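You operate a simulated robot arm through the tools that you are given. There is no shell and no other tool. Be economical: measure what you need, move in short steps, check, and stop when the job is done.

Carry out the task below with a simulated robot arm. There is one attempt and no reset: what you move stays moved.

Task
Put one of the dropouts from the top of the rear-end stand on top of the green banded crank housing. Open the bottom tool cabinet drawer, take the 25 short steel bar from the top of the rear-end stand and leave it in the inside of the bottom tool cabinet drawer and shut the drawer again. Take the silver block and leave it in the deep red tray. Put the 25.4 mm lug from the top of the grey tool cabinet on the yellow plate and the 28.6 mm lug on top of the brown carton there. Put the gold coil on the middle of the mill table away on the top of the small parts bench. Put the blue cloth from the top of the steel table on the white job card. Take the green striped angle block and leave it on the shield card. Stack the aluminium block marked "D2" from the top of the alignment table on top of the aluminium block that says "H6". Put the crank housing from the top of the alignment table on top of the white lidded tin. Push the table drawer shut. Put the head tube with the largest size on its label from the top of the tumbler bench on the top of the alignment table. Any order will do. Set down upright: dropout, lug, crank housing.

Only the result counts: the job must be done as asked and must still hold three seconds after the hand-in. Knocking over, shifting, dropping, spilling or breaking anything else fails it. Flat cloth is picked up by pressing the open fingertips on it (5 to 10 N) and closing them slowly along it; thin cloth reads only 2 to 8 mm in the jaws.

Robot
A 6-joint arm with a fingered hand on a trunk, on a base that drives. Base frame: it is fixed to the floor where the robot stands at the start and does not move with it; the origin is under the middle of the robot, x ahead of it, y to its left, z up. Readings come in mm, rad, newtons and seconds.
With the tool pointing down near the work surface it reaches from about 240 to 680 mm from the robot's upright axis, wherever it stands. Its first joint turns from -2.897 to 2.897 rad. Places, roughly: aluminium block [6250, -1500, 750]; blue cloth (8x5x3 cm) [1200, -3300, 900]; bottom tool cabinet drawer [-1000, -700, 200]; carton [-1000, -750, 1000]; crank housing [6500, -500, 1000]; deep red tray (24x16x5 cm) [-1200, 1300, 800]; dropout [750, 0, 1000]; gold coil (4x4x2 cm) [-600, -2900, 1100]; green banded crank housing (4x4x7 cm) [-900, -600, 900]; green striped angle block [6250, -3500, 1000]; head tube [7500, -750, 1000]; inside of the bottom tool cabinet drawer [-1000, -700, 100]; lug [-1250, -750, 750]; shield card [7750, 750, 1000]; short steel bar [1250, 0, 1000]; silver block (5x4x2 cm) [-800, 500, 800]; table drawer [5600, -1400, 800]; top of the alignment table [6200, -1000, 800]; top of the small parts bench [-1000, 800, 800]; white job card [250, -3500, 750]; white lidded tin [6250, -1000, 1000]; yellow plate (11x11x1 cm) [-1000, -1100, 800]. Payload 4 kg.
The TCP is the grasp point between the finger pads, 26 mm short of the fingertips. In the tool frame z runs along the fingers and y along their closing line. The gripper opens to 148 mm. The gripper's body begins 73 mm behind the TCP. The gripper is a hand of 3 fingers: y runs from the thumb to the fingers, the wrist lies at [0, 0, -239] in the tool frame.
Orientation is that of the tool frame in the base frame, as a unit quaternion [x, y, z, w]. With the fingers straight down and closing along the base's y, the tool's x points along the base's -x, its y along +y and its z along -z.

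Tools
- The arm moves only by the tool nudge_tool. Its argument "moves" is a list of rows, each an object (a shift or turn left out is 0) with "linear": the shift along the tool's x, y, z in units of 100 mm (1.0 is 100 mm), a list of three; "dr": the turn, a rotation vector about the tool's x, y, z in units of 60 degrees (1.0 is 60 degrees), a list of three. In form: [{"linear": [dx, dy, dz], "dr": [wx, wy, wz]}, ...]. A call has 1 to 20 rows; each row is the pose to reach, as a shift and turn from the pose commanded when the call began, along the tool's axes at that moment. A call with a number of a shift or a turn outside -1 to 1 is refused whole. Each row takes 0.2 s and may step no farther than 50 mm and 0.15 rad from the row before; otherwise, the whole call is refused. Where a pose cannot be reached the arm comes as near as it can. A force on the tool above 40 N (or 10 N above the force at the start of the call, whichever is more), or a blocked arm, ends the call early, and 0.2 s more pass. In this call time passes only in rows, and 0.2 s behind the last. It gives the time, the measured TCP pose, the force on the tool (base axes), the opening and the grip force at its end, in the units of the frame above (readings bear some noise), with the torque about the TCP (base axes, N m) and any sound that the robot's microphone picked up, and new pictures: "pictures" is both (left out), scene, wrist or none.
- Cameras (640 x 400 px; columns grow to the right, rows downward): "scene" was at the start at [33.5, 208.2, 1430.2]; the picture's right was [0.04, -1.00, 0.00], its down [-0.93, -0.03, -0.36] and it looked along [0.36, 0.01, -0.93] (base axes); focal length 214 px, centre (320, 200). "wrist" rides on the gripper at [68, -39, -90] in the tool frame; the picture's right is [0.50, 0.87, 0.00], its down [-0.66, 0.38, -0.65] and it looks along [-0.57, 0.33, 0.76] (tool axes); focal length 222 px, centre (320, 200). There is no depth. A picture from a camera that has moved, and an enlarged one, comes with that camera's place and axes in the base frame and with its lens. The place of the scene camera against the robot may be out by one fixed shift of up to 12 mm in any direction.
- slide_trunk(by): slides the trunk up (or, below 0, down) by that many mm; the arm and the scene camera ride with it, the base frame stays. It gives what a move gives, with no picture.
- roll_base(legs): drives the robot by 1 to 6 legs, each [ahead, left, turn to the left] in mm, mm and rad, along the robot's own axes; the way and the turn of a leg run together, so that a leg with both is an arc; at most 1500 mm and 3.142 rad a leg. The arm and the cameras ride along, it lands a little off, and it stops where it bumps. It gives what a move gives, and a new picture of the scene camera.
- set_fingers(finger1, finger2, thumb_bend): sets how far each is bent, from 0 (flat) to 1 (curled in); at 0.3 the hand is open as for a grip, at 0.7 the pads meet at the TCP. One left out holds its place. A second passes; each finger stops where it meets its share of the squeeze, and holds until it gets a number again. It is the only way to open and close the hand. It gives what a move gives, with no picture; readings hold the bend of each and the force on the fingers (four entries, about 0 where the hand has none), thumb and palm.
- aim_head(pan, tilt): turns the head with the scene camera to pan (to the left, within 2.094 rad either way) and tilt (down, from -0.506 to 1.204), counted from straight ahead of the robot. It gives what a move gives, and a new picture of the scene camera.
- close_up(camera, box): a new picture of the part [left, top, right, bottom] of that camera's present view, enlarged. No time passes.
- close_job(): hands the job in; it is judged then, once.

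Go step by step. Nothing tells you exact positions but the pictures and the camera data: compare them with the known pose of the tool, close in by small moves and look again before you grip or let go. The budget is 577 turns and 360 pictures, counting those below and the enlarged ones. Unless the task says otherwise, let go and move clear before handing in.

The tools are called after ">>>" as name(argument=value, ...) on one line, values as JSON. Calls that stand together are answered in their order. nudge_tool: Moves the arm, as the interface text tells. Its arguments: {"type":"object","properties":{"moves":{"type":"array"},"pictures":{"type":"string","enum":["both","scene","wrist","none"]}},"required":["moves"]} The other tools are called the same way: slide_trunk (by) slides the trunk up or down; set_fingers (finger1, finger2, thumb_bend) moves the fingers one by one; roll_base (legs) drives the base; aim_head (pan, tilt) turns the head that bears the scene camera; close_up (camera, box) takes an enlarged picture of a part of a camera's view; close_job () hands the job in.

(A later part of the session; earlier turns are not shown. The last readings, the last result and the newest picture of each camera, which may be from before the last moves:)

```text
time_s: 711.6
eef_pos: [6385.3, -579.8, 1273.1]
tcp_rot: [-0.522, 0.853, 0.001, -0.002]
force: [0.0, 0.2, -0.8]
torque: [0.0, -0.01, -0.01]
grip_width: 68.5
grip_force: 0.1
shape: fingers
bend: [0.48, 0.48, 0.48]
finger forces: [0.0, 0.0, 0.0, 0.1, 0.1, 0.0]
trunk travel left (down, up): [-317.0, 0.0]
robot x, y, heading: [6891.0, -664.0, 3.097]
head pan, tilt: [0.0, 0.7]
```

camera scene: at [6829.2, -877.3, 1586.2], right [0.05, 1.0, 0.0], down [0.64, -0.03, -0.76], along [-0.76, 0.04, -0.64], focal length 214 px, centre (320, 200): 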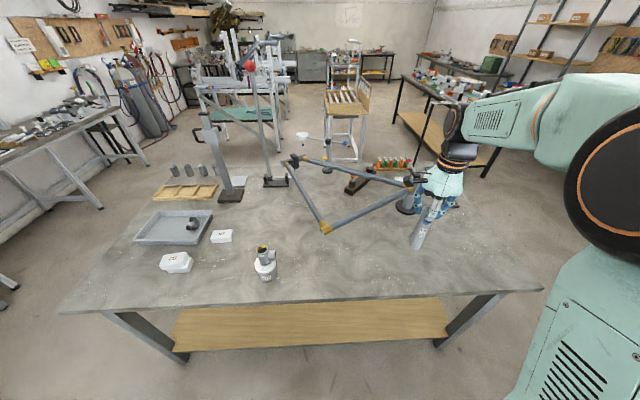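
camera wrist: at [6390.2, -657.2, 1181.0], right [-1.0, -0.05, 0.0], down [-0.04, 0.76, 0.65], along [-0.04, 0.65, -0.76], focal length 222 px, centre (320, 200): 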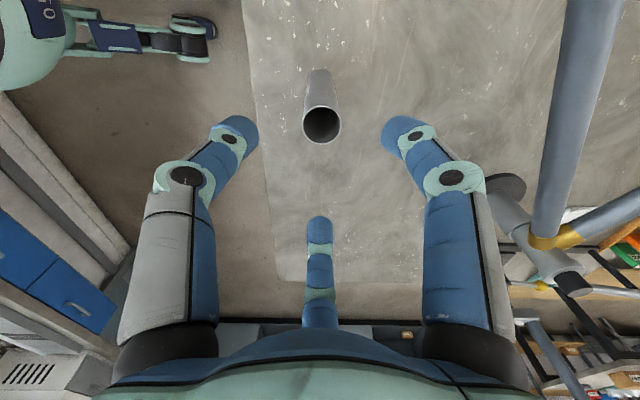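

Head tube placed. Last item: the green-striped angle block on the bench at y≈-3500. Drive there and look.

>>> roll_base(legs=[[0, 1000, 0.045], [0, 800, 0], [0, 0, 1.575]])

>>> aim_head(pan=-0.3, tilt=0.6)

```text
time_s: 731.5
eef_pos: [6790.3, -2978.5, 1273.0]
tcp_rot: [0.976, -0.217, 0.0, 0.002]
force: [0.3, -0.2, -1.2]
torque: [0.0, -0.02, 0.02]
grip_width: 68.0
grip_force: 0.0
shape: fingers
bend: [0.48, 0.48, 0.48]
finger forces: [0.0, 0.0, 0.1, 0.0, 0.1, 0.1]
trunk travel left (down, up): [-317.0, 0.0]
robot x, y, heading: [6862.7, -2469.0, -1.584]
head pan, tilt: [0.0, 0.7]
camera scene: at [7070.2, -2529.3, 1586.2], right [-1.0, 0.01, 0.0], down [0.01, 0.64, -0.76], along [-0.01, -0.76, -0.64], focal length 214 px, centre (320, 200)
```

scene: 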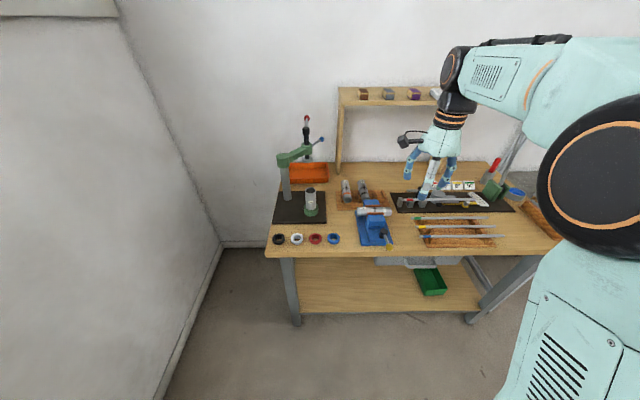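

```text
time_s: 732.3
eef_pos: [6790.3, -2977.3, 1273.0]
tcp_rot: [0.976, -0.216, 0.0, 0.002]
force: [-0.6, -0.1, 0.4]
torque: [-0.02, 0.0, -0.03]
grip_width: 68.3
grip_force: 0.0
shape: fingers
bend: [0.48, 0.48, 0.48]
finger forces: [0.0, 0.1, 0.1, 0.0, 0.0, 0.0]
trunk travel left (down, up): [-317.0, 0.0]
robot x, y, heading: [6861.1, -2471.0, -1.59]
head pan, tilt: [-0.3, 0.6]
camera scene: at [7044.2, -2528.5, 1594.8], right [-0.95, 0.31, 0.0], down [0.17, 0.54, -0.82], along [-0.25, -0.79, -0.57], focal length 214 px, centre (320, 200)
```

scene: 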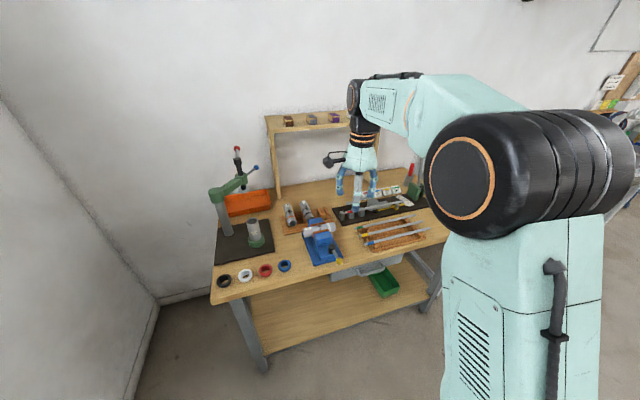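

>>> roll_base(legs=[[0, -600, 0.01]])

>>> aim_head(pan=0.0, tilt=0.5)

```text
time_s: 738.1
eef_pos: [6194.0, -2979.1, 1273.2]
tcp_rot: [0.979, -0.206, 0.001, 0.002]
force: [-0.2, 0.6, -0.3]
torque: [-0.02, 0.02, 0.0]
grip_width: 68.1
grip_force: 0.1
shape: fingers
bend: [0.48, 0.48, 0.48]
finger forces: [0.1, 0.0, 0.0, 0.0, 0.0, 0.1]
trunk travel left (down, up): [-317.0, 0.0]
robot x, y, heading: [6251.3, -2467.9, -1.555]
head pan, tilt: [-0.3, 0.6]
camera scene: at [6436.2, -2523.6, 1594.8], right [-0.96, 0.29, 0.0], down [0.16, 0.54, -0.83], along [-0.24, -0.79, -0.56], focal length 214 px, centre (320, 200)
```

scene: 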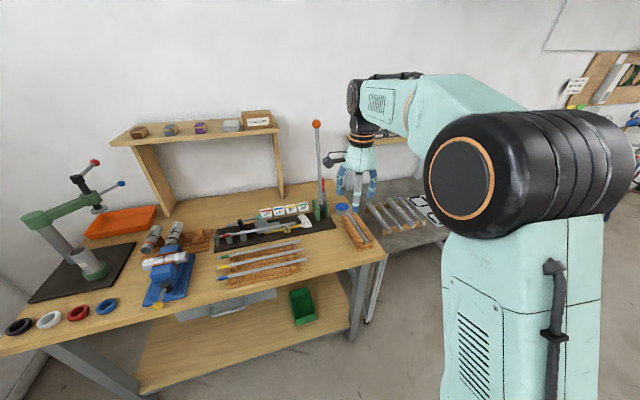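

```text
time_s: 739.0
eef_pos: [6193.0, -2979.6, 1273.2]
tcp_rot: [0.978, -0.207, 0.0, 0.002]
force: [0.1, -1.0, -0.4]
torque: [-0.03, 0.0, 0.01]
grip_width: 68.3
grip_force: 0.2
shape: fingers
bend: [0.48, 0.48, 0.48]
finger forces: [0.0, 0.1, 0.0, 0.1, 0.0, 0.0]
trunk travel left (down, up): [-317.0, 0.0]
robot x, y, heading: [6249.2, -2466.2, -1.563]
head pan, tilt: [0.0, 0.499]
camera scene: at [6462.5, -2529.9, 1603.9], right [-1.0, -0.01, 0.0], down [0.0, 0.48, -0.88], along [0.01, -0.88, -0.48], focal length 214 px, centre (320, 200)
```

scene: 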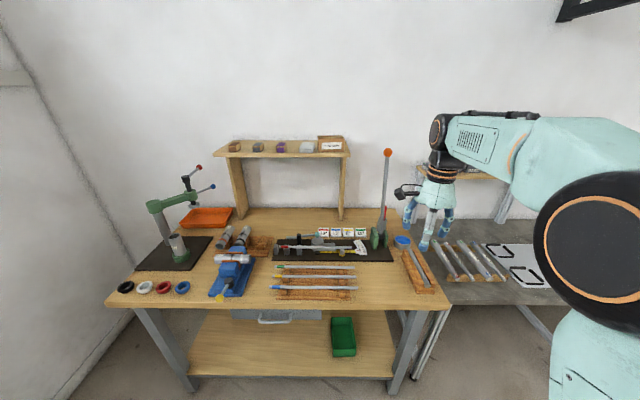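

>>> close_up(camera="scene", box=[220, 120, 380, 270])

>>> roll_base(legs=[[0, -650, 0]])

```text
2.67 times, centred on (300, 195) of scene
camera zoom: at [6462.5, -2529.9, 1603.9], right [-1.0, -0.01, 0.0], down [0.0, 0.48, -0.88], along [0.01, -0.88, -0.48], focal length 572 px, centre (373, 213)
```

zoom: 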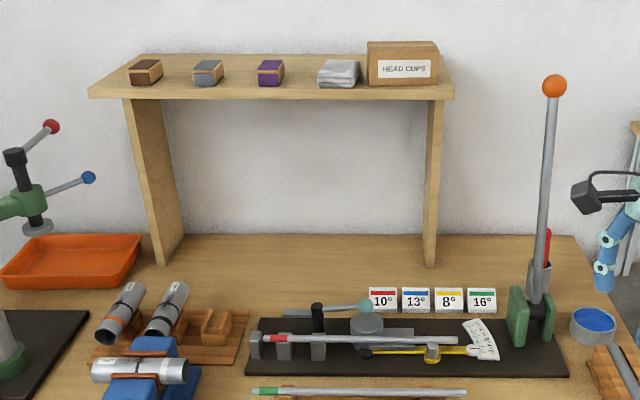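

```text
time_s: 745.1
eef_pos: [5546.2, -2986.1, 1272.8]
tcp_rot: [0.979, -0.205, 0.001, 0.002]
force: [-0.2, -0.2, -0.8]
torque: [0.04, 0.01, 0.0]
grip_width: 68.3
grip_force: 0.1
shape: fingers
bend: [0.48, 0.48, 0.48]
finger forces: [0.1, 0.0, 0.0, 0.1, 0.1, 0.0]
trunk travel left (down, up): [-317.0, 0.0]
robot x, y, heading: [5601.6, -2477.9, -1.561]
head pan, tilt: [0.0, 0.499]
camera scene: at [5814.7, -2536.9, 1603.9], right [-1.0, -0.01, 0.0], down [-0.01, 0.48, -0.88], along [0.01, -0.88, -0.48], focal length 214 px, centre (320, 200)
```

scene: 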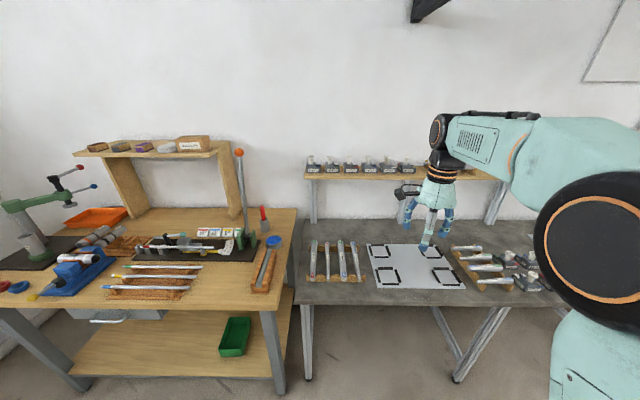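

The green-striped block is the "16°" one at ≈(6249,-3497). Drive near it from the +x side, away from the tall lever.

>>> roll_base(legs=[[0, 830, -0.01], [420, 0, 0]])

>>> nudge_tool(moves=[{"linear": [-0.2, 0.3, 0.1], "dr": [0, 0, 0.06]}, {"linear": [-0.35, 0.6, 0.2], "dr": [0, 0, 0.11]}, {"linear": [-0.45, 0.9, 0.3], "dr": [0, 0, 0.11]}], pictures="both")

```text
time_s: 754.9
eef_pos: [6364.2, -3404.3, 1272.2]
tcp_rot: [0.978, -0.21, 0.0, 0.002]
force: [0.8, -0.3, -0.7]
torque: [0.01, 0.06, -0.02]
grip_width: 68.1
grip_force: 0.1
shape: fingers
bend: [0.48, 0.48, 0.48]
finger forces: [0.0, 0.1, 0.1, 0.1, 0.0, 0.0]
trunk travel left (down, up): [-317.0, 0.0]
robot x, y, heading: [6426.1, -2894.0, -1.568]
head pan, tilt: [0.0, 0.499]
camera scene: at [6637.5, -2958.3, 1603.8], right [-1.0, 0.0, 0.0], down [0.0, 0.48, -0.88], along [0.0, -0.88, -0.48], focal length 214 px, centre (320, 200)
```

scene: 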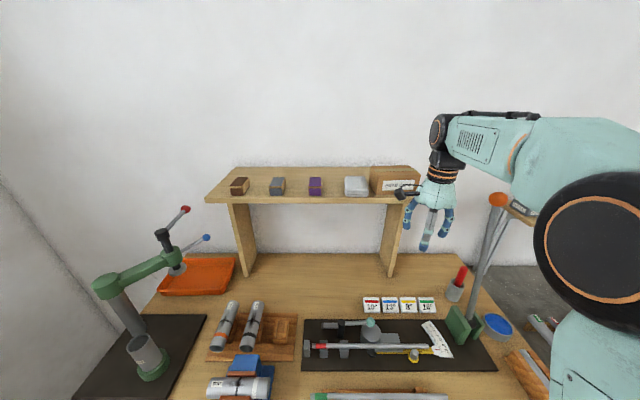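

```text
time_s: 755.5
eef_pos: [6315.7, -3432.2, 1255.9]
tcp_rot: [0.966, -0.26, 0.002, -0.006]
force: [6.9, 33.6, -3.1]
torque: [-1.41, 0.38, 1.17]
grip_width: 54.1
grip_force: 16.4
shape: fingers
bend: [0.55, 0.48, 0.48]
finger forces: [33.2, 0.0, 0.1, 0.0, 0.0, 0.0]
trunk travel left (down, up): [-317.0, 0.0]
robot x, y, heading: [6426.2, -2895.4, -1.572]
head pan, tilt: [0.0, 0.499]
stopped in row 3: the force on the tool passed its limit at 47 N (the readings are from after the stop); the commanded pose is now the measured one
camera scene: at [6638.6, -2950.7, 1603.9], right [-1.0, 0.0, 0.0], down [0.0, 0.47, -0.88], along [0.0, -0.88, -0.47], focal length 214 px, centre (320, 200)
camera wrist: at [6393.3, -3433.6, 1345.1], right [0.0, -1.0, -0.01], down [-0.76, -0.01, 0.65], along [-0.65, 0.01, -0.76], focal length 222 px, centre (320, 200)
```

scene: 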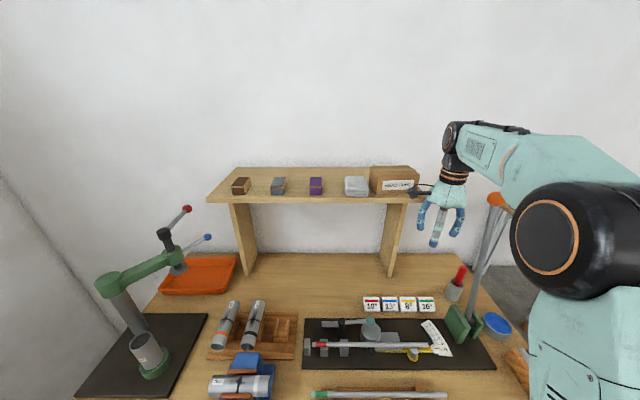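
wrist: 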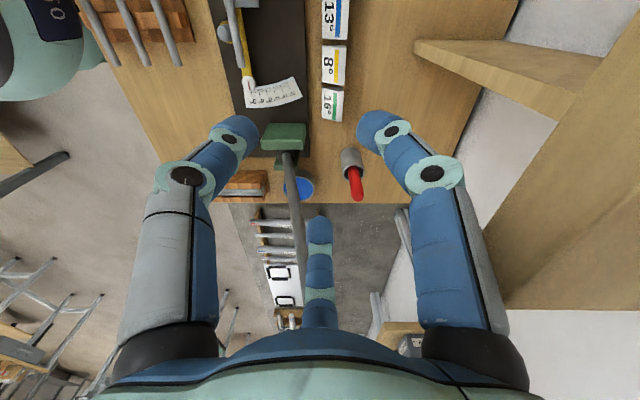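

Finger 1 touched the carton/shelf behind. Back away (+y), lower below the shelf level, then approach the block.

>>> nudge_tool(moves=[{"linear": [-0.22, -0.39, 0]}, {"linear": [-0.22, -0.39, 0.4]}, {"linear": [-0.22, -0.39, 0.85]}, {"linear": [-0.22, -0.39, 1.0]}], pictures="none")

>>> nudge_tool(moves=[{"linear": [-0.2, 0.12, 0.4]}, {"linear": [-0.4, 0.24, 0.7]}, {"linear": [-0.4, 0.24, 1.0]}], pictures="both")

>>> close_up(camera="scene", box=[340, 150, 500, 350])

```text
time_s: 756.5
eef_pos: [6313.9, -3394.5, 1153.7]
tcp_rot: [0.965, -0.26, 0.001, -0.003]
force: [0.1, -0.9, -0.2]
torque: [0.0, -0.03, 0.0]
grip_width: 68.3
grip_force: 0.1
shape: fingers
bend: [0.48, 0.48, 0.48]
finger forces: [0.1, 0.0, 0.0, 0.1, 0.1, 0.0]
trunk travel left (down, up): [-317.0, 0.0]
robot x, y, heading: [6422.9, -2893.8, -1.572]
head pan, tilt: [0.0, 0.499]
```

```text
time_s: 757.3
eef_pos: [6268.6, -3396.3, 1055.3]
tcp_rot: [0.965, -0.26, 0.001, -0.004]
force: [-0.3, -0.1, -0.2]
torque: [0.02, -0.01, 0.02]
grip_width: 68.1
grip_force: 0.0
shape: fingers
bend: [0.48, 0.48, 0.48]
finger forces: [0.0, 0.0, 0.1, 0.1, 0.0, 0.1]
trunk travel left (down, up): [-317.0, 0.0]
robot x, y, heading: [6425.6, -2894.9, -1.571]
head pan, tilt: [0.0, 0.499]
camera scene: at [6637.6, -2958.4, 1603.9], right [-1.0, 0.0, 0.0], down [0.0, 0.48, -0.88], along [0.0, -0.88, -0.48], focal length 214 px, centre (320, 200)
camera wrist: at [6346.7, -3397.7, 1143.7], right [0.0, -1.0, -0.01], down [-0.76, 0.0, 0.65], along [-0.65, 0.01, -0.76], focal length 222 px, centre (320, 200)
```

scene: 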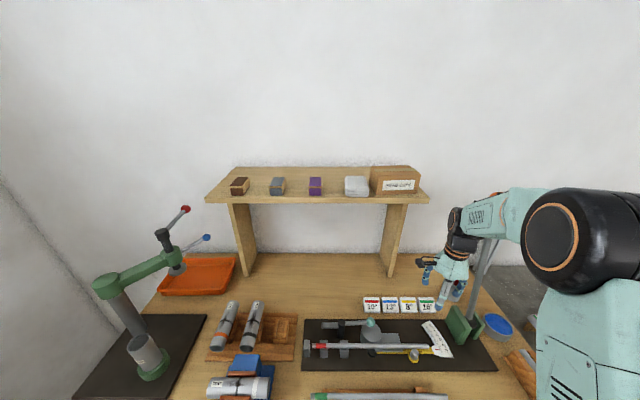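
wrist: 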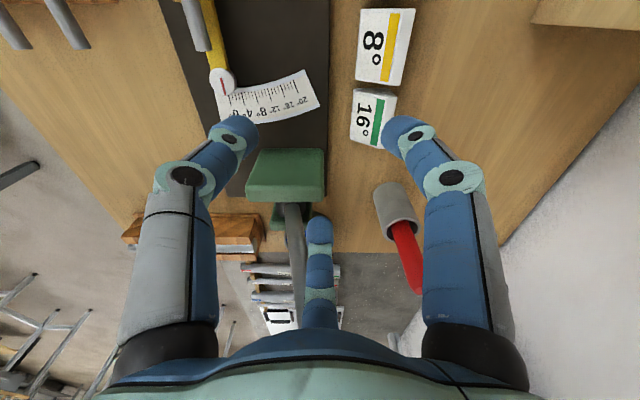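

```text
2.00 times, centred on (420, 250) of scene
camera zoom: at [6637.6, -2958.4, 1603.9], right [-1.0, 0.0, 0.0], down [0.0, 0.48, -0.88], along [0.0, -0.88, -0.48], focal length 429 px, centre (120, 100)
```

zoom: 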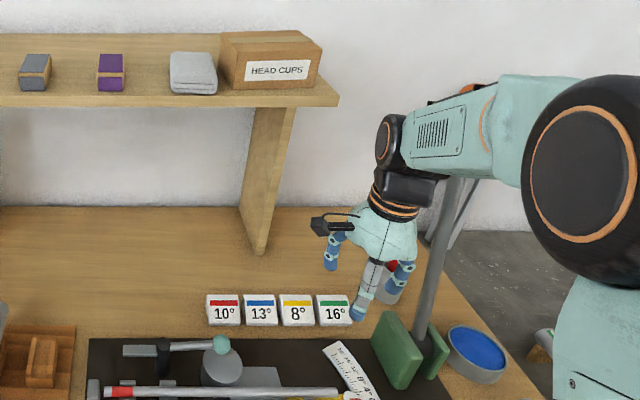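

>>> set_fingers(finger1=0.5, finger2=0.5, thumb_bend=0.51)

>>> nudge_tool(moves=[{"linear": [0.1, 0.27, 0.3]}, {"linear": [0.195, 0.545, 0.6]}, {"linear": [0.195, 0.545, 0.75]}], pictures="wrist")

```text
time_s: 758.3
eef_pos: [6268.9, -3397.1, 1056.5]
tcp_rot: [0.965, -0.261, 0.001, -0.004]
force: [0.0, 0.6, 0.4]
torque: [0.0, 0.04, 0.02]
grip_width: 61.1
grip_force: 0.2
shape: fingers
bend: [0.5, 0.5, 0.51]
finger forces: [0.1, 0.0, 0.0, 0.1, 0.1, 0.0]
trunk travel left (down, up): [-317.0, 0.0]
robot x, y, heading: [6428.2, -2896.3, -1.571]
head pan, tilt: [0.0, 0.499]
```

```text
time_s: 759.1
eef_pos: [6259.1, -3452.2, 978.5]
tcp_rot: [0.965, -0.26, 0.001, -0.004]
force: [-0.1, -0.3, -0.5]
torque: [0.01, 0.0, 0.02]
grip_width: 60.8
grip_force: 0.1
shape: fingers
bend: [0.5, 0.5, 0.51]
finger forces: [0.0, 0.0, 0.2, 0.0, 0.0, 0.1]
trunk travel left (down, up): [-317.0, 0.0]
robot x, y, heading: [6425.8, -2894.2, -1.567]
head pan, tilt: [0.0, 0.499]
camera wrist: at [6336.9, -3453.5, 1068.0], right [0.0, -1.0, -0.01], down [-0.76, 0.0, 0.65], along [-0.65, 0.01, -0.76], focal length 222 px, centre (320, 200)
```

wrist: 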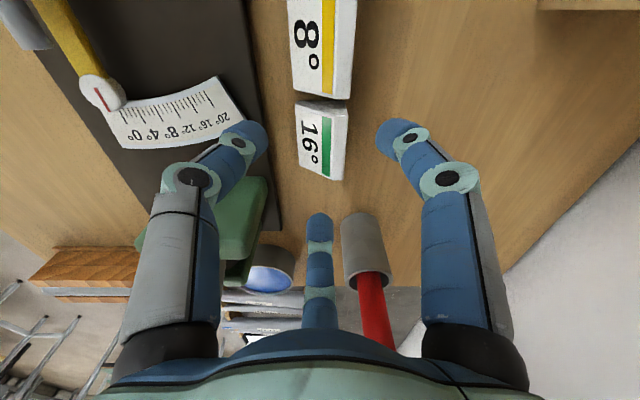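

>>> nudge_tool(moves=[{"linear": [0, 0, 0.35]}, {"linear": [0, 0, 0.62]}], pictures="wrist")

```text
time_s: 759.7
eef_pos: [6258.0, -3452.4, 916.3]
tcp_rot: [0.965, -0.261, 0.001, -0.003]
force: [-0.1, -0.1, -0.7]
torque: [0.03, 0.03, 0.0]
grip_width: 60.9
grip_force: 0.1
shape: fingers
bend: [0.5, 0.5, 0.51]
finger forces: [0.1, 0.0, 0.0, 0.0, 0.0, 0.1]
trunk travel left (down, up): [-317.0, 0.0]
robot x, y, heading: [6427.6, -2898.3, -1.565]
head pan, tilt: [0.0, 0.499]
camera wrist: at [6336.1, -3452.9, 1005.6], right [0.0, -1.0, -0.01], down [-0.76, 0.0, 0.65], along [-0.65, 0.01, -0.76], focal length 222 px, centre (320, 200)
```

wrist: 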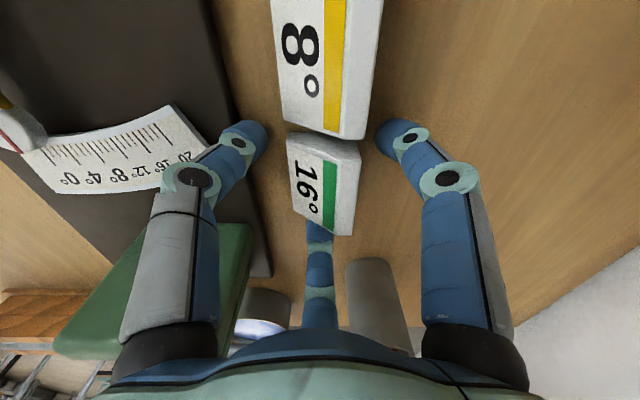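

>>> nudge_tool(moves=[{"linear": [0, 0, 0.04]}, {"linear": [0, 0, 0.08]}], pictures="none")

```text
time_s: 760.3
eef_pos: [6258.4, -3451.6, 912.9]
tcp_rot: [0.965, -0.261, 0.001, 0.002]
force: [-0.8, -0.1, 34.5]
torque: [0.22, 0.23, 0.02]
grip_width: 60.1
grip_force: 17.1
shape: fingers
bend: [0.5, 0.49, 0.51]
finger forces: [7.7, 13.9, 0.0, 0.1, 12.8, 0.1]
trunk travel left (down, up): [-317.0, 0.0]
robot x, y, heading: [6427.2, -2897.4, -1.57]
head pan, tilt: [0.0, 0.499]
```

>>> nudge_tool(moves=[{"linear": [0, 0, -0.055]}], pictures="none")

>>> set_fingers(finger1=0.63, finger2=0.63, thumb_bend=0.63)

>>> nudge_tool(moves=[{"linear": [0, 0, -0.1]}, {"linear": [0, 0, -0.4]}], pictures="wrist")

```text
time_s: 760.7
eef_pos: [6258.8, -3449.6, 913.9]
tcp_rot: [0.966, -0.26, 0.001, -0.003]
force: [-0.2, -3.6, 15.0]
torque: [-0.41, 0.18, -0.04]
grip_width: 61.0
grip_force: 8.0
shape: fingers
bend: [0.49, 0.49, 0.51]
finger forces: [7.6, 7.5, 0.0, 0.1, 1.5, 0.0]
trunk travel left (down, up): [-317.0, 0.0]
robot x, y, heading: [6425.2, -2897.1, -1.565]
head pan, tilt: [0.0, 0.499]
```

```text
time_s: 761.7
eef_pos: [6258.6, -3451.7, 914.2]
tcp_rot: [0.966, -0.26, 0.001, -0.005]
force: [-2.2, 0.2, 7.1]
torque: [0.0, 0.29, -0.01]
grip_width: 36.8
grip_force: 11.6
shape: fingers
bend: [0.56, 0.55, 0.6]
finger forces: [6.4, 11.9, 0.1, 0.0, 5.0, 0.0]
trunk travel left (down, up): [-317.0, 0.0]
robot x, y, heading: [6424.4, -2897.2, -1.571]
head pan, tilt: [0.0, 0.499]
```

```text
time_s: 762.3
eef_pos: [6258.3, -3451.1, 954.5]
tcp_rot: [0.965, -0.261, 0.002, -0.003]
force: [0.2, -0.2, 0.1]
torque: [-0.03, -0.01, -0.01]
grip_width: 20.9
grip_force: 0.0
shape: fingers
bend: [0.63, 0.63, 0.63]
finger forces: [0.0, 0.1, 0.0, 0.1, 0.1, 0.1]
trunk travel left (down, up): [-317.0, 0.0]
robot x, y, heading: [6425.3, -2897.8, -1.563]
head pan, tilt: [0.0, 0.499]
camera wrist: at [6336.9, -3451.8, 1043.1], right [0.0, -1.0, -0.01], down [-0.76, 0.0, 0.65], along [-0.65, 0.01, -0.76], focal length 222 px, centre (320, 200)
```

wrist: 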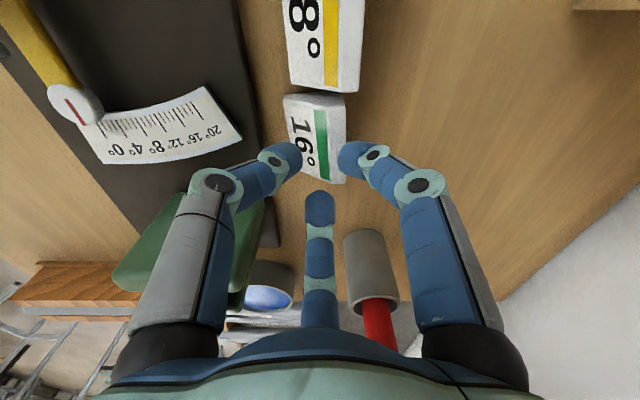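

Grip slipped and nudged the block toward +x. Re-grip lower with side fingers first.

>>> set_fingers(finger1=0.54, finger2=0.51, thumb_bend=0.55)

>>> nudge_tool(moves=[{"linear": [0.035, -0.07, 0.15]}, {"linear": [0.035, -0.07, 0.38]}], pictures="wrist")

```text
time_s: 763.3
eef_pos: [6258.6, -3452.1, 954.0]
tcp_rot: [0.966, -0.26, 0.001, -0.003]
force: [-0.9, -0.5, -0.3]
torque: [0.0, 0.02, -0.01]
grip_width: 46.9
grip_force: 0.0
shape: fingers
bend: [0.54, 0.51, 0.55]
finger forces: [0.0, 0.0, 0.0, 0.0, 0.1, 0.0]
trunk travel left (down, up): [-317.0, 0.0]
robot x, y, heading: [6427.6, -2895.5, -1.57]
head pan, tilt: [0.0, 0.499]
```

```text
time_s: 763.9
eef_pos: [6265.1, -3446.8, 915.3]
tcp_rot: [0.965, -0.26, 0.001, -0.004]
force: [-0.4, -0.7, 0.4]
torque: [-0.03, 0.02, 0.0]
grip_width: 46.7
grip_force: 0.1
shape: fingers
bend: [0.54, 0.51, 0.55]
finger forces: [0.0, 0.0, 0.0, 0.1, 0.0, 0.0]
trunk travel left (down, up): [-317.0, 0.0]
robot x, y, heading: [6426.1, -2896.5, -1.572]
head pan, tilt: [0.0, 0.499]
camera wrist: at [6343.7, -3448.1, 1004.9], right [0.0, -1.0, -0.01], down [-0.76, 0.0, 0.65], along [-0.65, 0.01, -0.76], focal length 222 px, centre (320, 200)
```

wrist: 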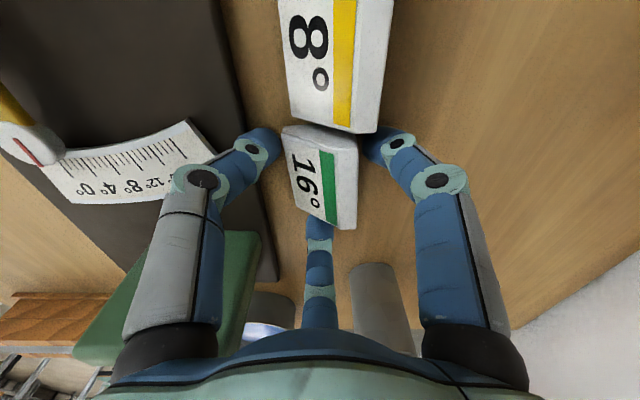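

>>> nudge_tool(moves=[{"linear": [-0.05, 0.03, 0.02]}, {"linear": [-0.05, 0.03, 0.045]}], pictures="none")

>>> set_fingers(finger1=0.6, thumb_bend=0.61)

>>> set_fingers(finger1=0.64, finger2=0.64, thumb_bend=0.65)

>>> close_up(camera="wrist", box=[200, 80, 460, 260])

```text
time_s: 764.5
eef_pos: [6258.7, -3446.4, 914.3]
tcp_rot: [0.966, -0.26, 0.002, -0.001]
force: [-0.3, -0.2, 13.9]
torque: [-0.13, 0.37, -0.02]
grip_width: 46.7
grip_force: 7.1
shape: fingers
bend: [0.54, 0.51, 0.55]
finger forces: [3.5, 9.5, 0.0, 0.0, 0.0, 0.0]
trunk travel left (down, up): [-317.0, 0.0]
robot x, y, heading: [6431.6, -2894.1, -1.565]
head pan, tilt: [0.0, 0.499]
```

```text
time_s: 765.5
eef_pos: [6260.3, -3447.1, 914.5]
tcp_rot: [0.965, -0.26, 0.001, -0.002]
force: [0.7, -1.6, 22.9]
torque: [-0.19, 0.76, -0.04]
grip_width: 37.8
grip_force: 14.3
shape: fingers
bend: [0.57, 0.5, 0.6]
finger forces: [6.7, 19.0, 0.1, 0.0, 2.7, 0.0]
trunk travel left (down, up): [-317.0, 0.0]
robot x, y, heading: [6423.4, -2892.9, -1.571]
head pan, tilt: [0.0, 0.499]
```

```text
time_s: 766.5
eef_pos: [6260.0, -3446.6, 914.3]
tcp_rot: [0.965, -0.26, 0.002, -0.002]
force: [-6.2, -0.9, 28.5]
torque: [-0.32, 0.95, 0.04]
grip_width: 35.9
grip_force: 20.5
shape: fingers
bend: [0.57, 0.51, 0.61]
finger forces: [15.5, 20.0, 0.0, 0.0, 6.9, 0.0]
trunk travel left (down, up): [-317.0, 0.0]
robot x, y, heading: [6430.1, -2892.9, -1.571]
head pan, tilt: [0.0, 0.499]
```

```text
2.22 times, centred on (330, 170) of wrist
camera zoom: at [6337.8, -3446.6, 1002.6], right [0.0, -1.0, 0.0], down [-0.76, 0.0, 0.65], along [-0.65, 0.0, -0.76], focal length 494 px, centre (298, 267)
```

zoom: 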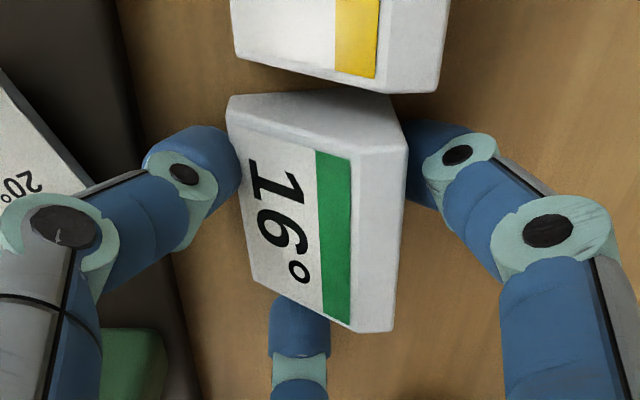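

>>> nudge_tool(moves=[{"linear": [0, 0, -0.045]}], pictures="none")

>>> set_fingers(finger1=0.64, finger2=0.66, thumb_bend=0.67)

>>> close_up(camera="wrist", box=[200, 80, 460, 260])

```text
time_s: 766.9
eef_pos: [6261.5, -3444.8, 914.1]
tcp_rot: [0.965, -0.261, 0.002, -0.007]
force: [-1.4, -0.5, 1.1]
torque: [-0.08, -0.06, 0.04]
grip_width: 36.5
grip_force: 8.5
shape: fingers
bend: [0.57, 0.56, 0.61]
finger forces: [8.0, 3.1, 0.1, 0.0, 5.9, 0.0]
trunk travel left (down, up): [-317.0, 0.0]
robot x, y, heading: [6429.6, -2892.2, -1.569]
head pan, tilt: [0.0, 0.499]
```

```text
time_s: 767.9
eef_pos: [6259.0, -3447.3, 917.6]
tcp_rot: [0.966, -0.26, 0.001, -0.005]
force: [-0.3, -0.2, 0.2]
torque: [-0.01, -0.02, 0.04]
grip_width: 36.1
grip_force: 10.4
shape: fingers
bend: [0.56, 0.58, 0.62]
finger forces: [6.9, 6.9, 0.0, 0.0, 7.1, 0.1]
trunk travel left (down, up): [-317.0, 0.0]
robot x, y, heading: [6425.1, -2898.7, -1.569]
head pan, tilt: [0.0, 0.499]
```

```text
2.22 times, centred on (330, 170) of wrist
camera zoom: at [6337.8, -3447.4, 1005.6], right [0.0, -1.0, -0.01], down [-0.76, 0.0, 0.65], along [-0.65, 0.01, -0.76], focal length 494 px, centre (298, 267)
```

zoom: 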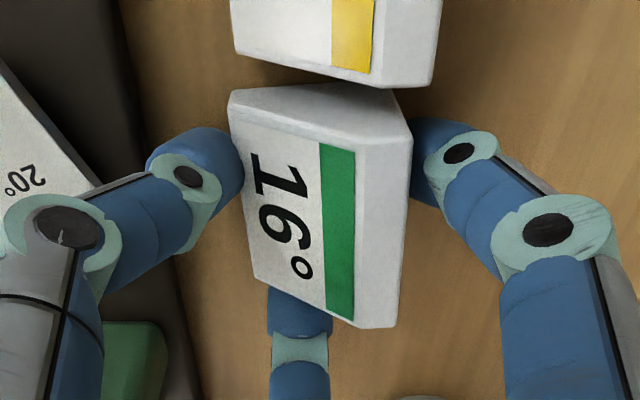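

>>> nudge_tool(moves=[{"linear": [0, 0, -0.05]}, {"linear": [0, 0, -0.1]}, {"linear": [0, 0, -0.2]}, {"linear": [0, 0, -0.4]}], pictures="wrist")

```text
time_s: 768.9
eef_pos: [6258.8, -3448.4, 956.3]
tcp_rot: [0.965, -0.261, 0.001, -0.004]
force: [0.1, 0.7, -0.4]
torque: [0.02, 0.01, 0.02]
grip_width: 36.4
grip_force: 10.7
shape: fingers
bend: [0.56, 0.58, 0.62]
finger forces: [6.8, 6.8, 0.0, 0.0, 6.9, 0.0]
trunk travel left (down, up): [-317.0, 0.0]
robot x, y, heading: [6424.4, -2897.8, -1.568]
head pan, tilt: [0.0, 0.499]
camera wrist: at [6336.9, -3448.0, 1045.2], right [0.0, -1.0, -0.01], down [-0.76, 0.0, 0.65], along [-0.65, 0.01, -0.76], focal length 222 px, centre (320, 200)
```

wrist: 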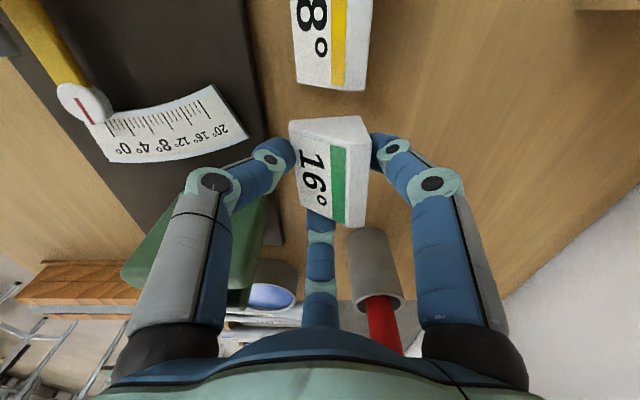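

Block lifted. Retreat toward the robot before rising past the shelf, then travel.

>>> nudge_tool(moves=[{"linear": [0.01, -0.4, -0.05]}, {"linear": [0.01, -0.79, -0.15]}, {"linear": [0.01, -0.95, -0.5]}, {"linear": [0.01, -1.0, -0.95]}], pictures="none")

>>> nudge_tool(moves=[{"linear": [0, -0.3, -0.35]}, {"linear": [0, -0.6, -0.7]}, {"linear": [0, -0.6, -1.0]}], pictures="none")

>>> roll_base(legs=[[-500, 0, 0], [0, 550, 0], [0, 0, 1.57], [0, 1400, 0], [0, 1450, 0]])

>>> aim_head(pan=0.1, tilt=0.7)

```text
time_s: 769.9
eef_pos: [6312.0, -3361.0, 1051.7]
tcp_rot: [0.966, -0.259, 0.001, -0.004]
force: [0.3, -0.2, -0.8]
torque: [0.04, 0.0, -0.03]
grip_width: 36.2
grip_force: 10.2
shape: fingers
bend: [0.56, 0.58, 0.62]
finger forces: [6.8, 6.6, 0.1, 0.0, 6.8, 0.1]
trunk travel left (down, up): [-317.0, 0.0]
robot x, y, heading: [6422.5, -2892.2, -1.565]
head pan, tilt: [0.0, 0.499]
```

```text
time_s: 770.7
eef_pos: [6341.1, -3311.2, 1153.6]
tcp_rot: [0.966, -0.26, 0.001, -0.004]
force: [0.3, -0.5, -0.6]
torque: [-0.01, -0.02, 0.02]
grip_width: 36.2
grip_force: 9.9
shape: fingers
bend: [0.56, 0.58, 0.62]
finger forces: [6.8, 6.5, 0.0, 0.0, 6.8, 0.0]
trunk travel left (down, up): [-317.0, 0.0]
robot x, y, heading: [6422.9, -2897.8, -1.571]
head pan, tilt: [0.0, 0.499]
```

```text
time_s: 806.7
eef_pos: [7410.1, 337.1, 1152.9]
tcp_rot: [0.868, 0.497, -0.002, -0.003]
force: [0.5, 0.7, -0.7]
torque: [-0.01, 0.01, -0.01]
grip_width: 35.6
grip_force: 9.9
shape: fingers
bend: [0.56, 0.58, 0.62]
finger forces: [6.5, 6.3, 0.0, 0.0, 6.4, 0.0]
trunk travel left (down, up): [-317.0, 0.0]
robot x, y, heading: [6989.9, 423.6, -0.002]
head pan, tilt: [0.0, 0.499]
camera scene: at [7054.6, 630.2, 1603.9], right [0.0, -1.0, 0.0], down [-0.48, 0.0, -0.88], along [0.88, 0.0, -0.48], focal length 214 px, centre (320, 200)
```

scene: 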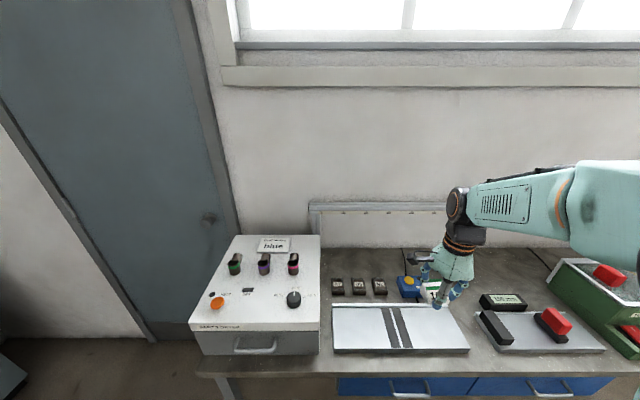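

```text
time_s: 807.4
eef_pos: [7409.6, 337.9, 1152.3]
tcp_rot: [0.868, 0.496, -0.002, -0.003]
force: [-0.4, -0.9, -0.4]
torque: [0.0, -0.02, -0.02]
grip_width: 36.0
grip_force: 9.2
shape: fingers
bend: [0.56, 0.58, 0.62]
finger forces: [6.4, 6.4, 0.1, 0.0, 6.4, 0.0]
trunk travel left (down, up): [-317.0, 0.0]
robot x, y, heading: [6994.0, 425.2, -0.001]
head pan, tilt: [0.099, 0.7]
camera scene: at [7048.2, 638.6, 1586.2], right [0.1, -1.0, 0.0], down [-0.64, -0.06, -0.77], along [0.76, 0.07, -0.64], focal length 214 px, centre (320, 200)
```

scene: 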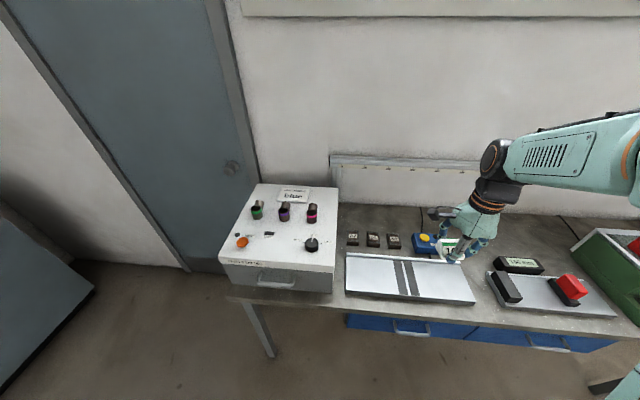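

>>> close_up(camera="scene", box=[220, 170, 350, 300])

>>> close_up(camera="scene", box=[330, 210, 500, 320])

```text
3.08 times, centred on (285, 235) of scene
camera zoom: at [7048.2, 638.6, 1586.2], right [0.1, -1.0, 0.0], down [-0.64, -0.06, -0.77], along [0.76, 0.07, -0.64], focal length 660 px, centre (428, 92)
```

zoom: 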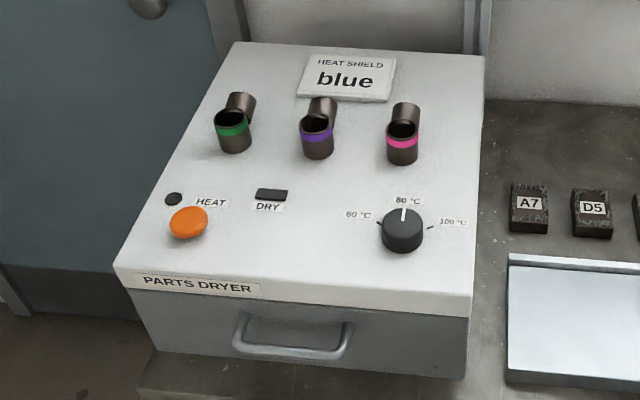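

```text
3.64 times, centred on (415, 265) of scene
camera zoom: at [7048.2, 638.6, 1586.2], right [0.1, -1.0, 0.0], down [-0.64, -0.06, -0.77], along [0.76, 0.07, -0.64], focal length 780 px, centre (-26, -36)
```

zoom: 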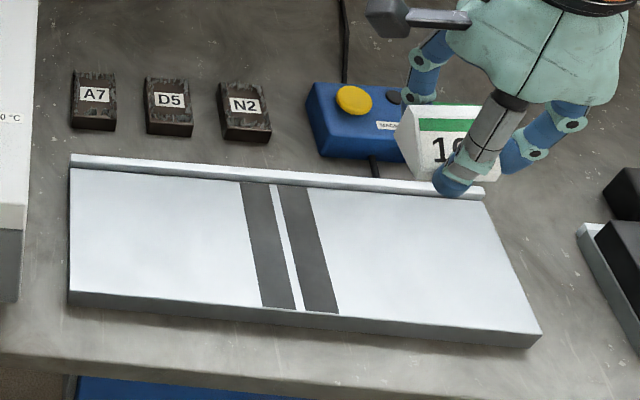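

The target is the "HEAT SHIELD" card on the parts dryer (≈(7766,821)). Drive into reach.

>>> roll_base(legs=[[0, 460, 0], [130, 0, 0]])

>>> nudge_tool(moves=[{"linear": [0.2, 0.35, -0.1]}, {"linear": [0.4, 0.7, -0.2]}, {"linear": [0.5, 0.87, -0.3]}], pictures="both")

```text
time_s: 812.9
eef_pos: [7540.2, 801.4, 1152.4]
tcp_rot: [0.867, 0.498, -0.002, -0.004]
force: [0.3, -0.3, -0.4]
torque: [0.0, 0.06, -0.02]
grip_width: 35.6
grip_force: 9.4
shape: fingers
bend: [0.56, 0.58, 0.62]
finger forces: [6.5, 6.4, 0.0, 0.1, 6.4, 0.1]
trunk travel left (down, up): [-317.0, 0.0]
robot x, y, heading: [7122.0, 887.1, -0.0]
head pan, tilt: [0.099, 0.7]
camera scene: at [7178.6, 1101.4, 1586.0], right [0.1, -1.0, 0.0], down [-0.64, -0.06, -0.77], along [0.76, 0.07, -0.64], focal length 214 px, centre (320, 200)
```

scene: 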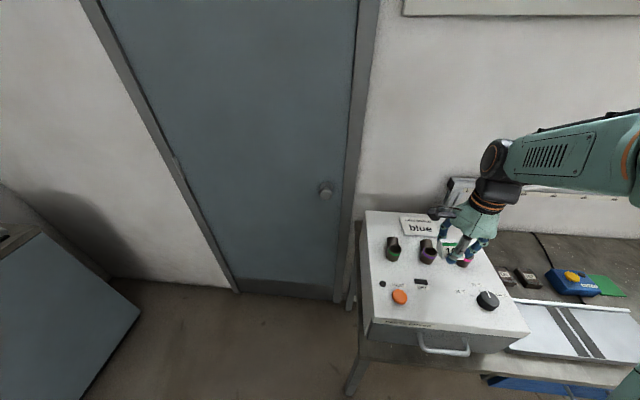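

```text
time_s: 813.7
eef_pos: [7639.0, 800.5, 1182.5]
tcp_rot: [0.868, 0.497, -0.001, -0.003]
force: [0.3, 0.2, -0.1]
torque: [-0.04, 0.03, 0.0]
grip_width: 35.9
grip_force: 9.6
shape: fingers
bend: [0.56, 0.58, 0.62]
finger forces: [6.6, 6.3, 0.0, 0.1, 6.5, 0.0]
trunk travel left (down, up): [-317.0, 0.0]
robot x, y, heading: [7124.4, 887.7, -0.006]
head pan, tilt: [0.099, 0.7]
camera scene: at [7178.3, 1101.4, 1586.2], right [0.1, -1.0, 0.0], down [-0.64, -0.06, -0.76], along [0.76, 0.07, -0.64], focal length 214 px, centre (320, 200)
camera wrist: at [7641.1, 877.6, 1271.1], right [1.0, -0.01, -0.01], down [0.0, -0.76, 0.65], along [-0.01, -0.65, -0.76], focal length 222 px, centre (320, 200)
```

scene: 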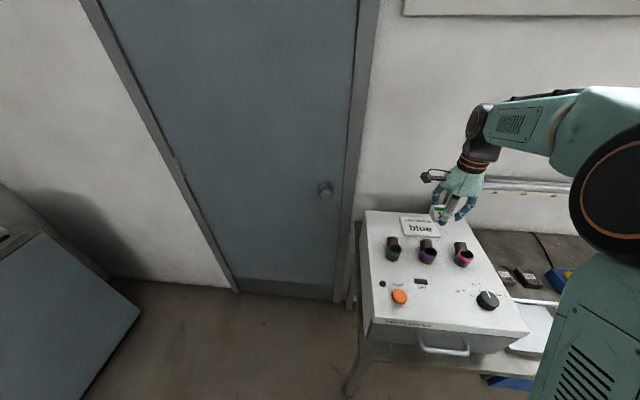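
wrist: 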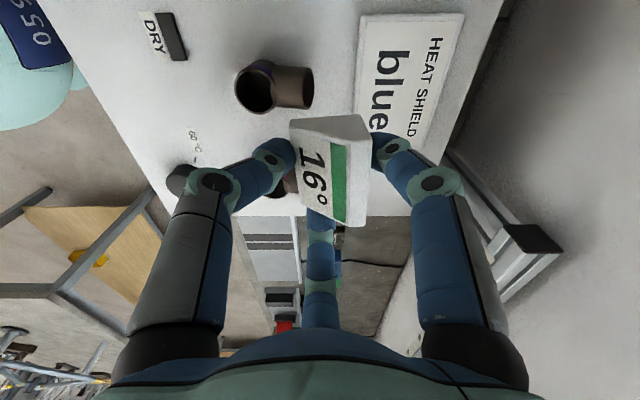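

The card is flat at ≈(7712,815,1049), lugs in front. Move over it, turning 30° to keep the fingers clear of the lugs.

>>> nudge_tool(moves=[{"linear": [0.16, 0.2, 0], "dr": [0, 0, 0.13]}, {"linear": [0.32, 0.39, 0], "dr": [0, 0, 0.26]}, {"linear": [0.47, 0.58, 0], "dr": [0, 0, 0.39]}, {"linear": [0.47, 0.58, 0.3], "dr": [0, 0, 0.5]}, {"linear": [0.47, 0.58, 0.6], "dr": [0, 0, 0.5]}], pictures="wrist")

```text
time_s: 814.9
eef_pos: [7714.4, 812.0, 1121.2]
tcp_rot: [0.967, 0.255, -0.003, -0.003]
force: [-0.2, -0.1, -0.1]
torque: [-0.01, 0.04, 0.01]
grip_width: 35.7
grip_force: 9.5
shape: fingers
bend: [0.56, 0.58, 0.62]
finger forces: [6.6, 6.3, 0.0, 0.1, 6.4, 0.0]
trunk travel left (down, up): [-317.0, 0.0]
robot x, y, heading: [7124.1, 882.1, -0.001]
head pan, tilt: [0.099, 0.7]
camera wrist: at [7754.8, 878.8, 1210.4], right [0.86, -0.51, -0.01], down [-0.38, -0.66, 0.65], along [-0.34, -0.56, -0.76], focal length 222 px, centre (320, 200)
```

wrist: 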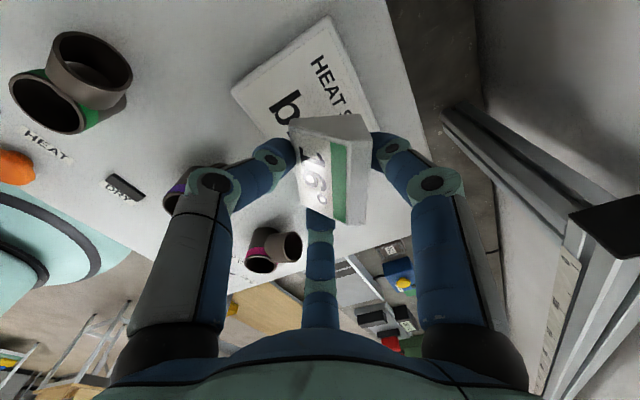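

>>> nudge_tool(moves=[{"linear": [0, 0, 0.15]}, {"linear": [0, 0, 0.26]}], pictures="none")

>>> nudge_tool(moves=[{"linear": [0, 0, 0.04]}, {"linear": [0, 0, 0.07]}], pictures="none")

```text
time_s: 815.5
eef_pos: [7713.1, 812.5, 1097.3]
tcp_rot: [0.967, 0.255, -0.003, -0.003]
force: [-0.5, 0.5, -0.1]
torque: [0.0, 0.02, 0.01]
grip_width: 35.4
grip_force: 10.3
shape: fingers
bend: [0.56, 0.59, 0.62]
finger forces: [6.5, 6.1, 0.0, 0.0, 6.3, 0.1]
trunk travel left (down, up): [-317.0, 0.0]
robot x, y, heading: [7122.3, 888.8, 0.002]
head pan, tilt: [0.099, 0.7]
```

```text
time_s: 816.1
eef_pos: [7714.6, 812.9, 1089.6]
tcp_rot: [0.967, 0.255, -0.002, -0.003]
force: [-0.1, -0.5, -0.3]
torque: [-0.01, -0.01, 0.02]
grip_width: 35.7
grip_force: 9.9
shape: fingers
bend: [0.56, 0.59, 0.62]
finger forces: [6.6, 6.0, 0.0, 0.0, 6.4, 0.0]
trunk travel left (down, up): [-317.0, 0.0]
robot x, y, heading: [7125.9, 887.1, -0.003]
head pan, tilt: [0.099, 0.7]
```

>>> nudge_tool(moves=[{"linear": [0, 0, 0.03]}, {"linear": [0, 0, 0.05]}], pictures="none")

>>> nudge_tool(moves=[{"linear": [0, 0, 0.03]}, {"linear": [0, 0, 0.05]}], pictures="wrist")

```text
time_s: 816.7
eef_pos: [7713.2, 813.7, 1083.1]
tcp_rot: [0.967, 0.255, -0.002, -0.002]
force: [0.6, -0.5, -0.3]
torque: [0.0, 0.04, -0.01]
grip_width: 35.6
grip_force: 10.0
shape: fingers
bend: [0.56, 0.59, 0.62]
finger forces: [6.6, 6.1, 0.1, 0.1, 6.4, 0.0]
trunk travel left (down, up): [-317.0, 0.0]
robot x, y, heading: [7122.8, 887.2, 0.0]
head pan, tilt: [0.099, 0.7]
```

```text
time_s: 817.3
eef_pos: [7714.5, 811.5, 1076.7]
tcp_rot: [0.967, 0.255, -0.003, -0.003]
force: [0.0, -0.3, -0.4]
torque: [0.03, -0.05, 0.02]
grip_width: 35.8
grip_force: 9.9
shape: fingers
bend: [0.56, 0.59, 0.62]
finger forces: [6.5, 6.1, 0.0, 0.0, 6.4, 0.0]
trunk travel left (down, up): [-317.0, 0.0]
robot x, y, heading: [7124.3, 882.5, -0.004]
head pan, tilt: [0.099, 0.7]
camera wrist: at [7754.1, 878.8, 1167.1], right [0.86, -0.51, -0.01], down [-0.38, -0.66, 0.65], along [-0.34, -0.56, -0.76], focal length 222 px, centre (320, 200)
```

wrist: 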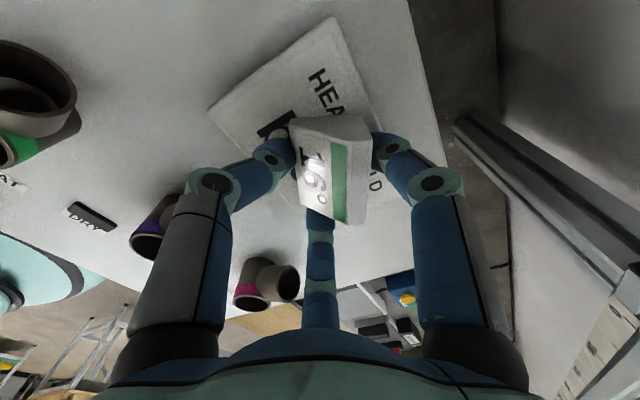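

>>> nudge_tool(moves=[{"linear": [0, 0, 0.08]}, {"linear": [0, 0, 0.16]}], pictures="none")

>>> nudge_tool(moves=[{"linear": [0, 0, 0.03]}, {"linear": [0, 0, 0.06]}], pictures="none")

```text
time_s: 817.9
eef_pos: [7714.5, 810.3, 1073.1]
tcp_rot: [0.967, 0.256, 0.005, 0.001]
force: [-3.3, 0.0, 24.1]
torque: [-0.32, 0.1, 0.0]
grip_width: 35.4
grip_force: 23.3
shape: fingers
bend: [0.57, 0.59, 0.62]
finger forces: [16.2, 21.0, 0.0, 0.0, 9.5, 0.0]
trunk travel left (down, up): [-317.0, 0.0]
robot x, y, heading: [7122.8, 887.0, -0.005]
head pan, tilt: [0.099, 0.7]
stopped in row 2: the force on the tool passed its limit at 46 N (the readings are from after the stop); the commanded pose is now the measured one
```

```text
time_s: 818.3
eef_pos: [7716.0, 810.6, 1073.5]
tcp_rot: [0.967, 0.255, 0.008, 0.001]
force: [-5.0, 0.2, 23.2]
torque: [-0.37, 0.22, -0.01]
grip_width: 35.3
grip_force: 22.1
shape: fingers
bend: [0.57, 0.58, 0.62]
finger forces: [11.4, 22.9, 0.0, 0.1, 9.2, 0.1]
trunk travel left (down, up): [-317.0, 0.0]
robot x, y, heading: [7123.4, 888.5, -0.0]
head pan, tilt: [0.099, 0.7]
stopped in row 2: the force on the tool passed its limit at 44 N (the readings are from after the stop); the commanded pose is now the measured one
```

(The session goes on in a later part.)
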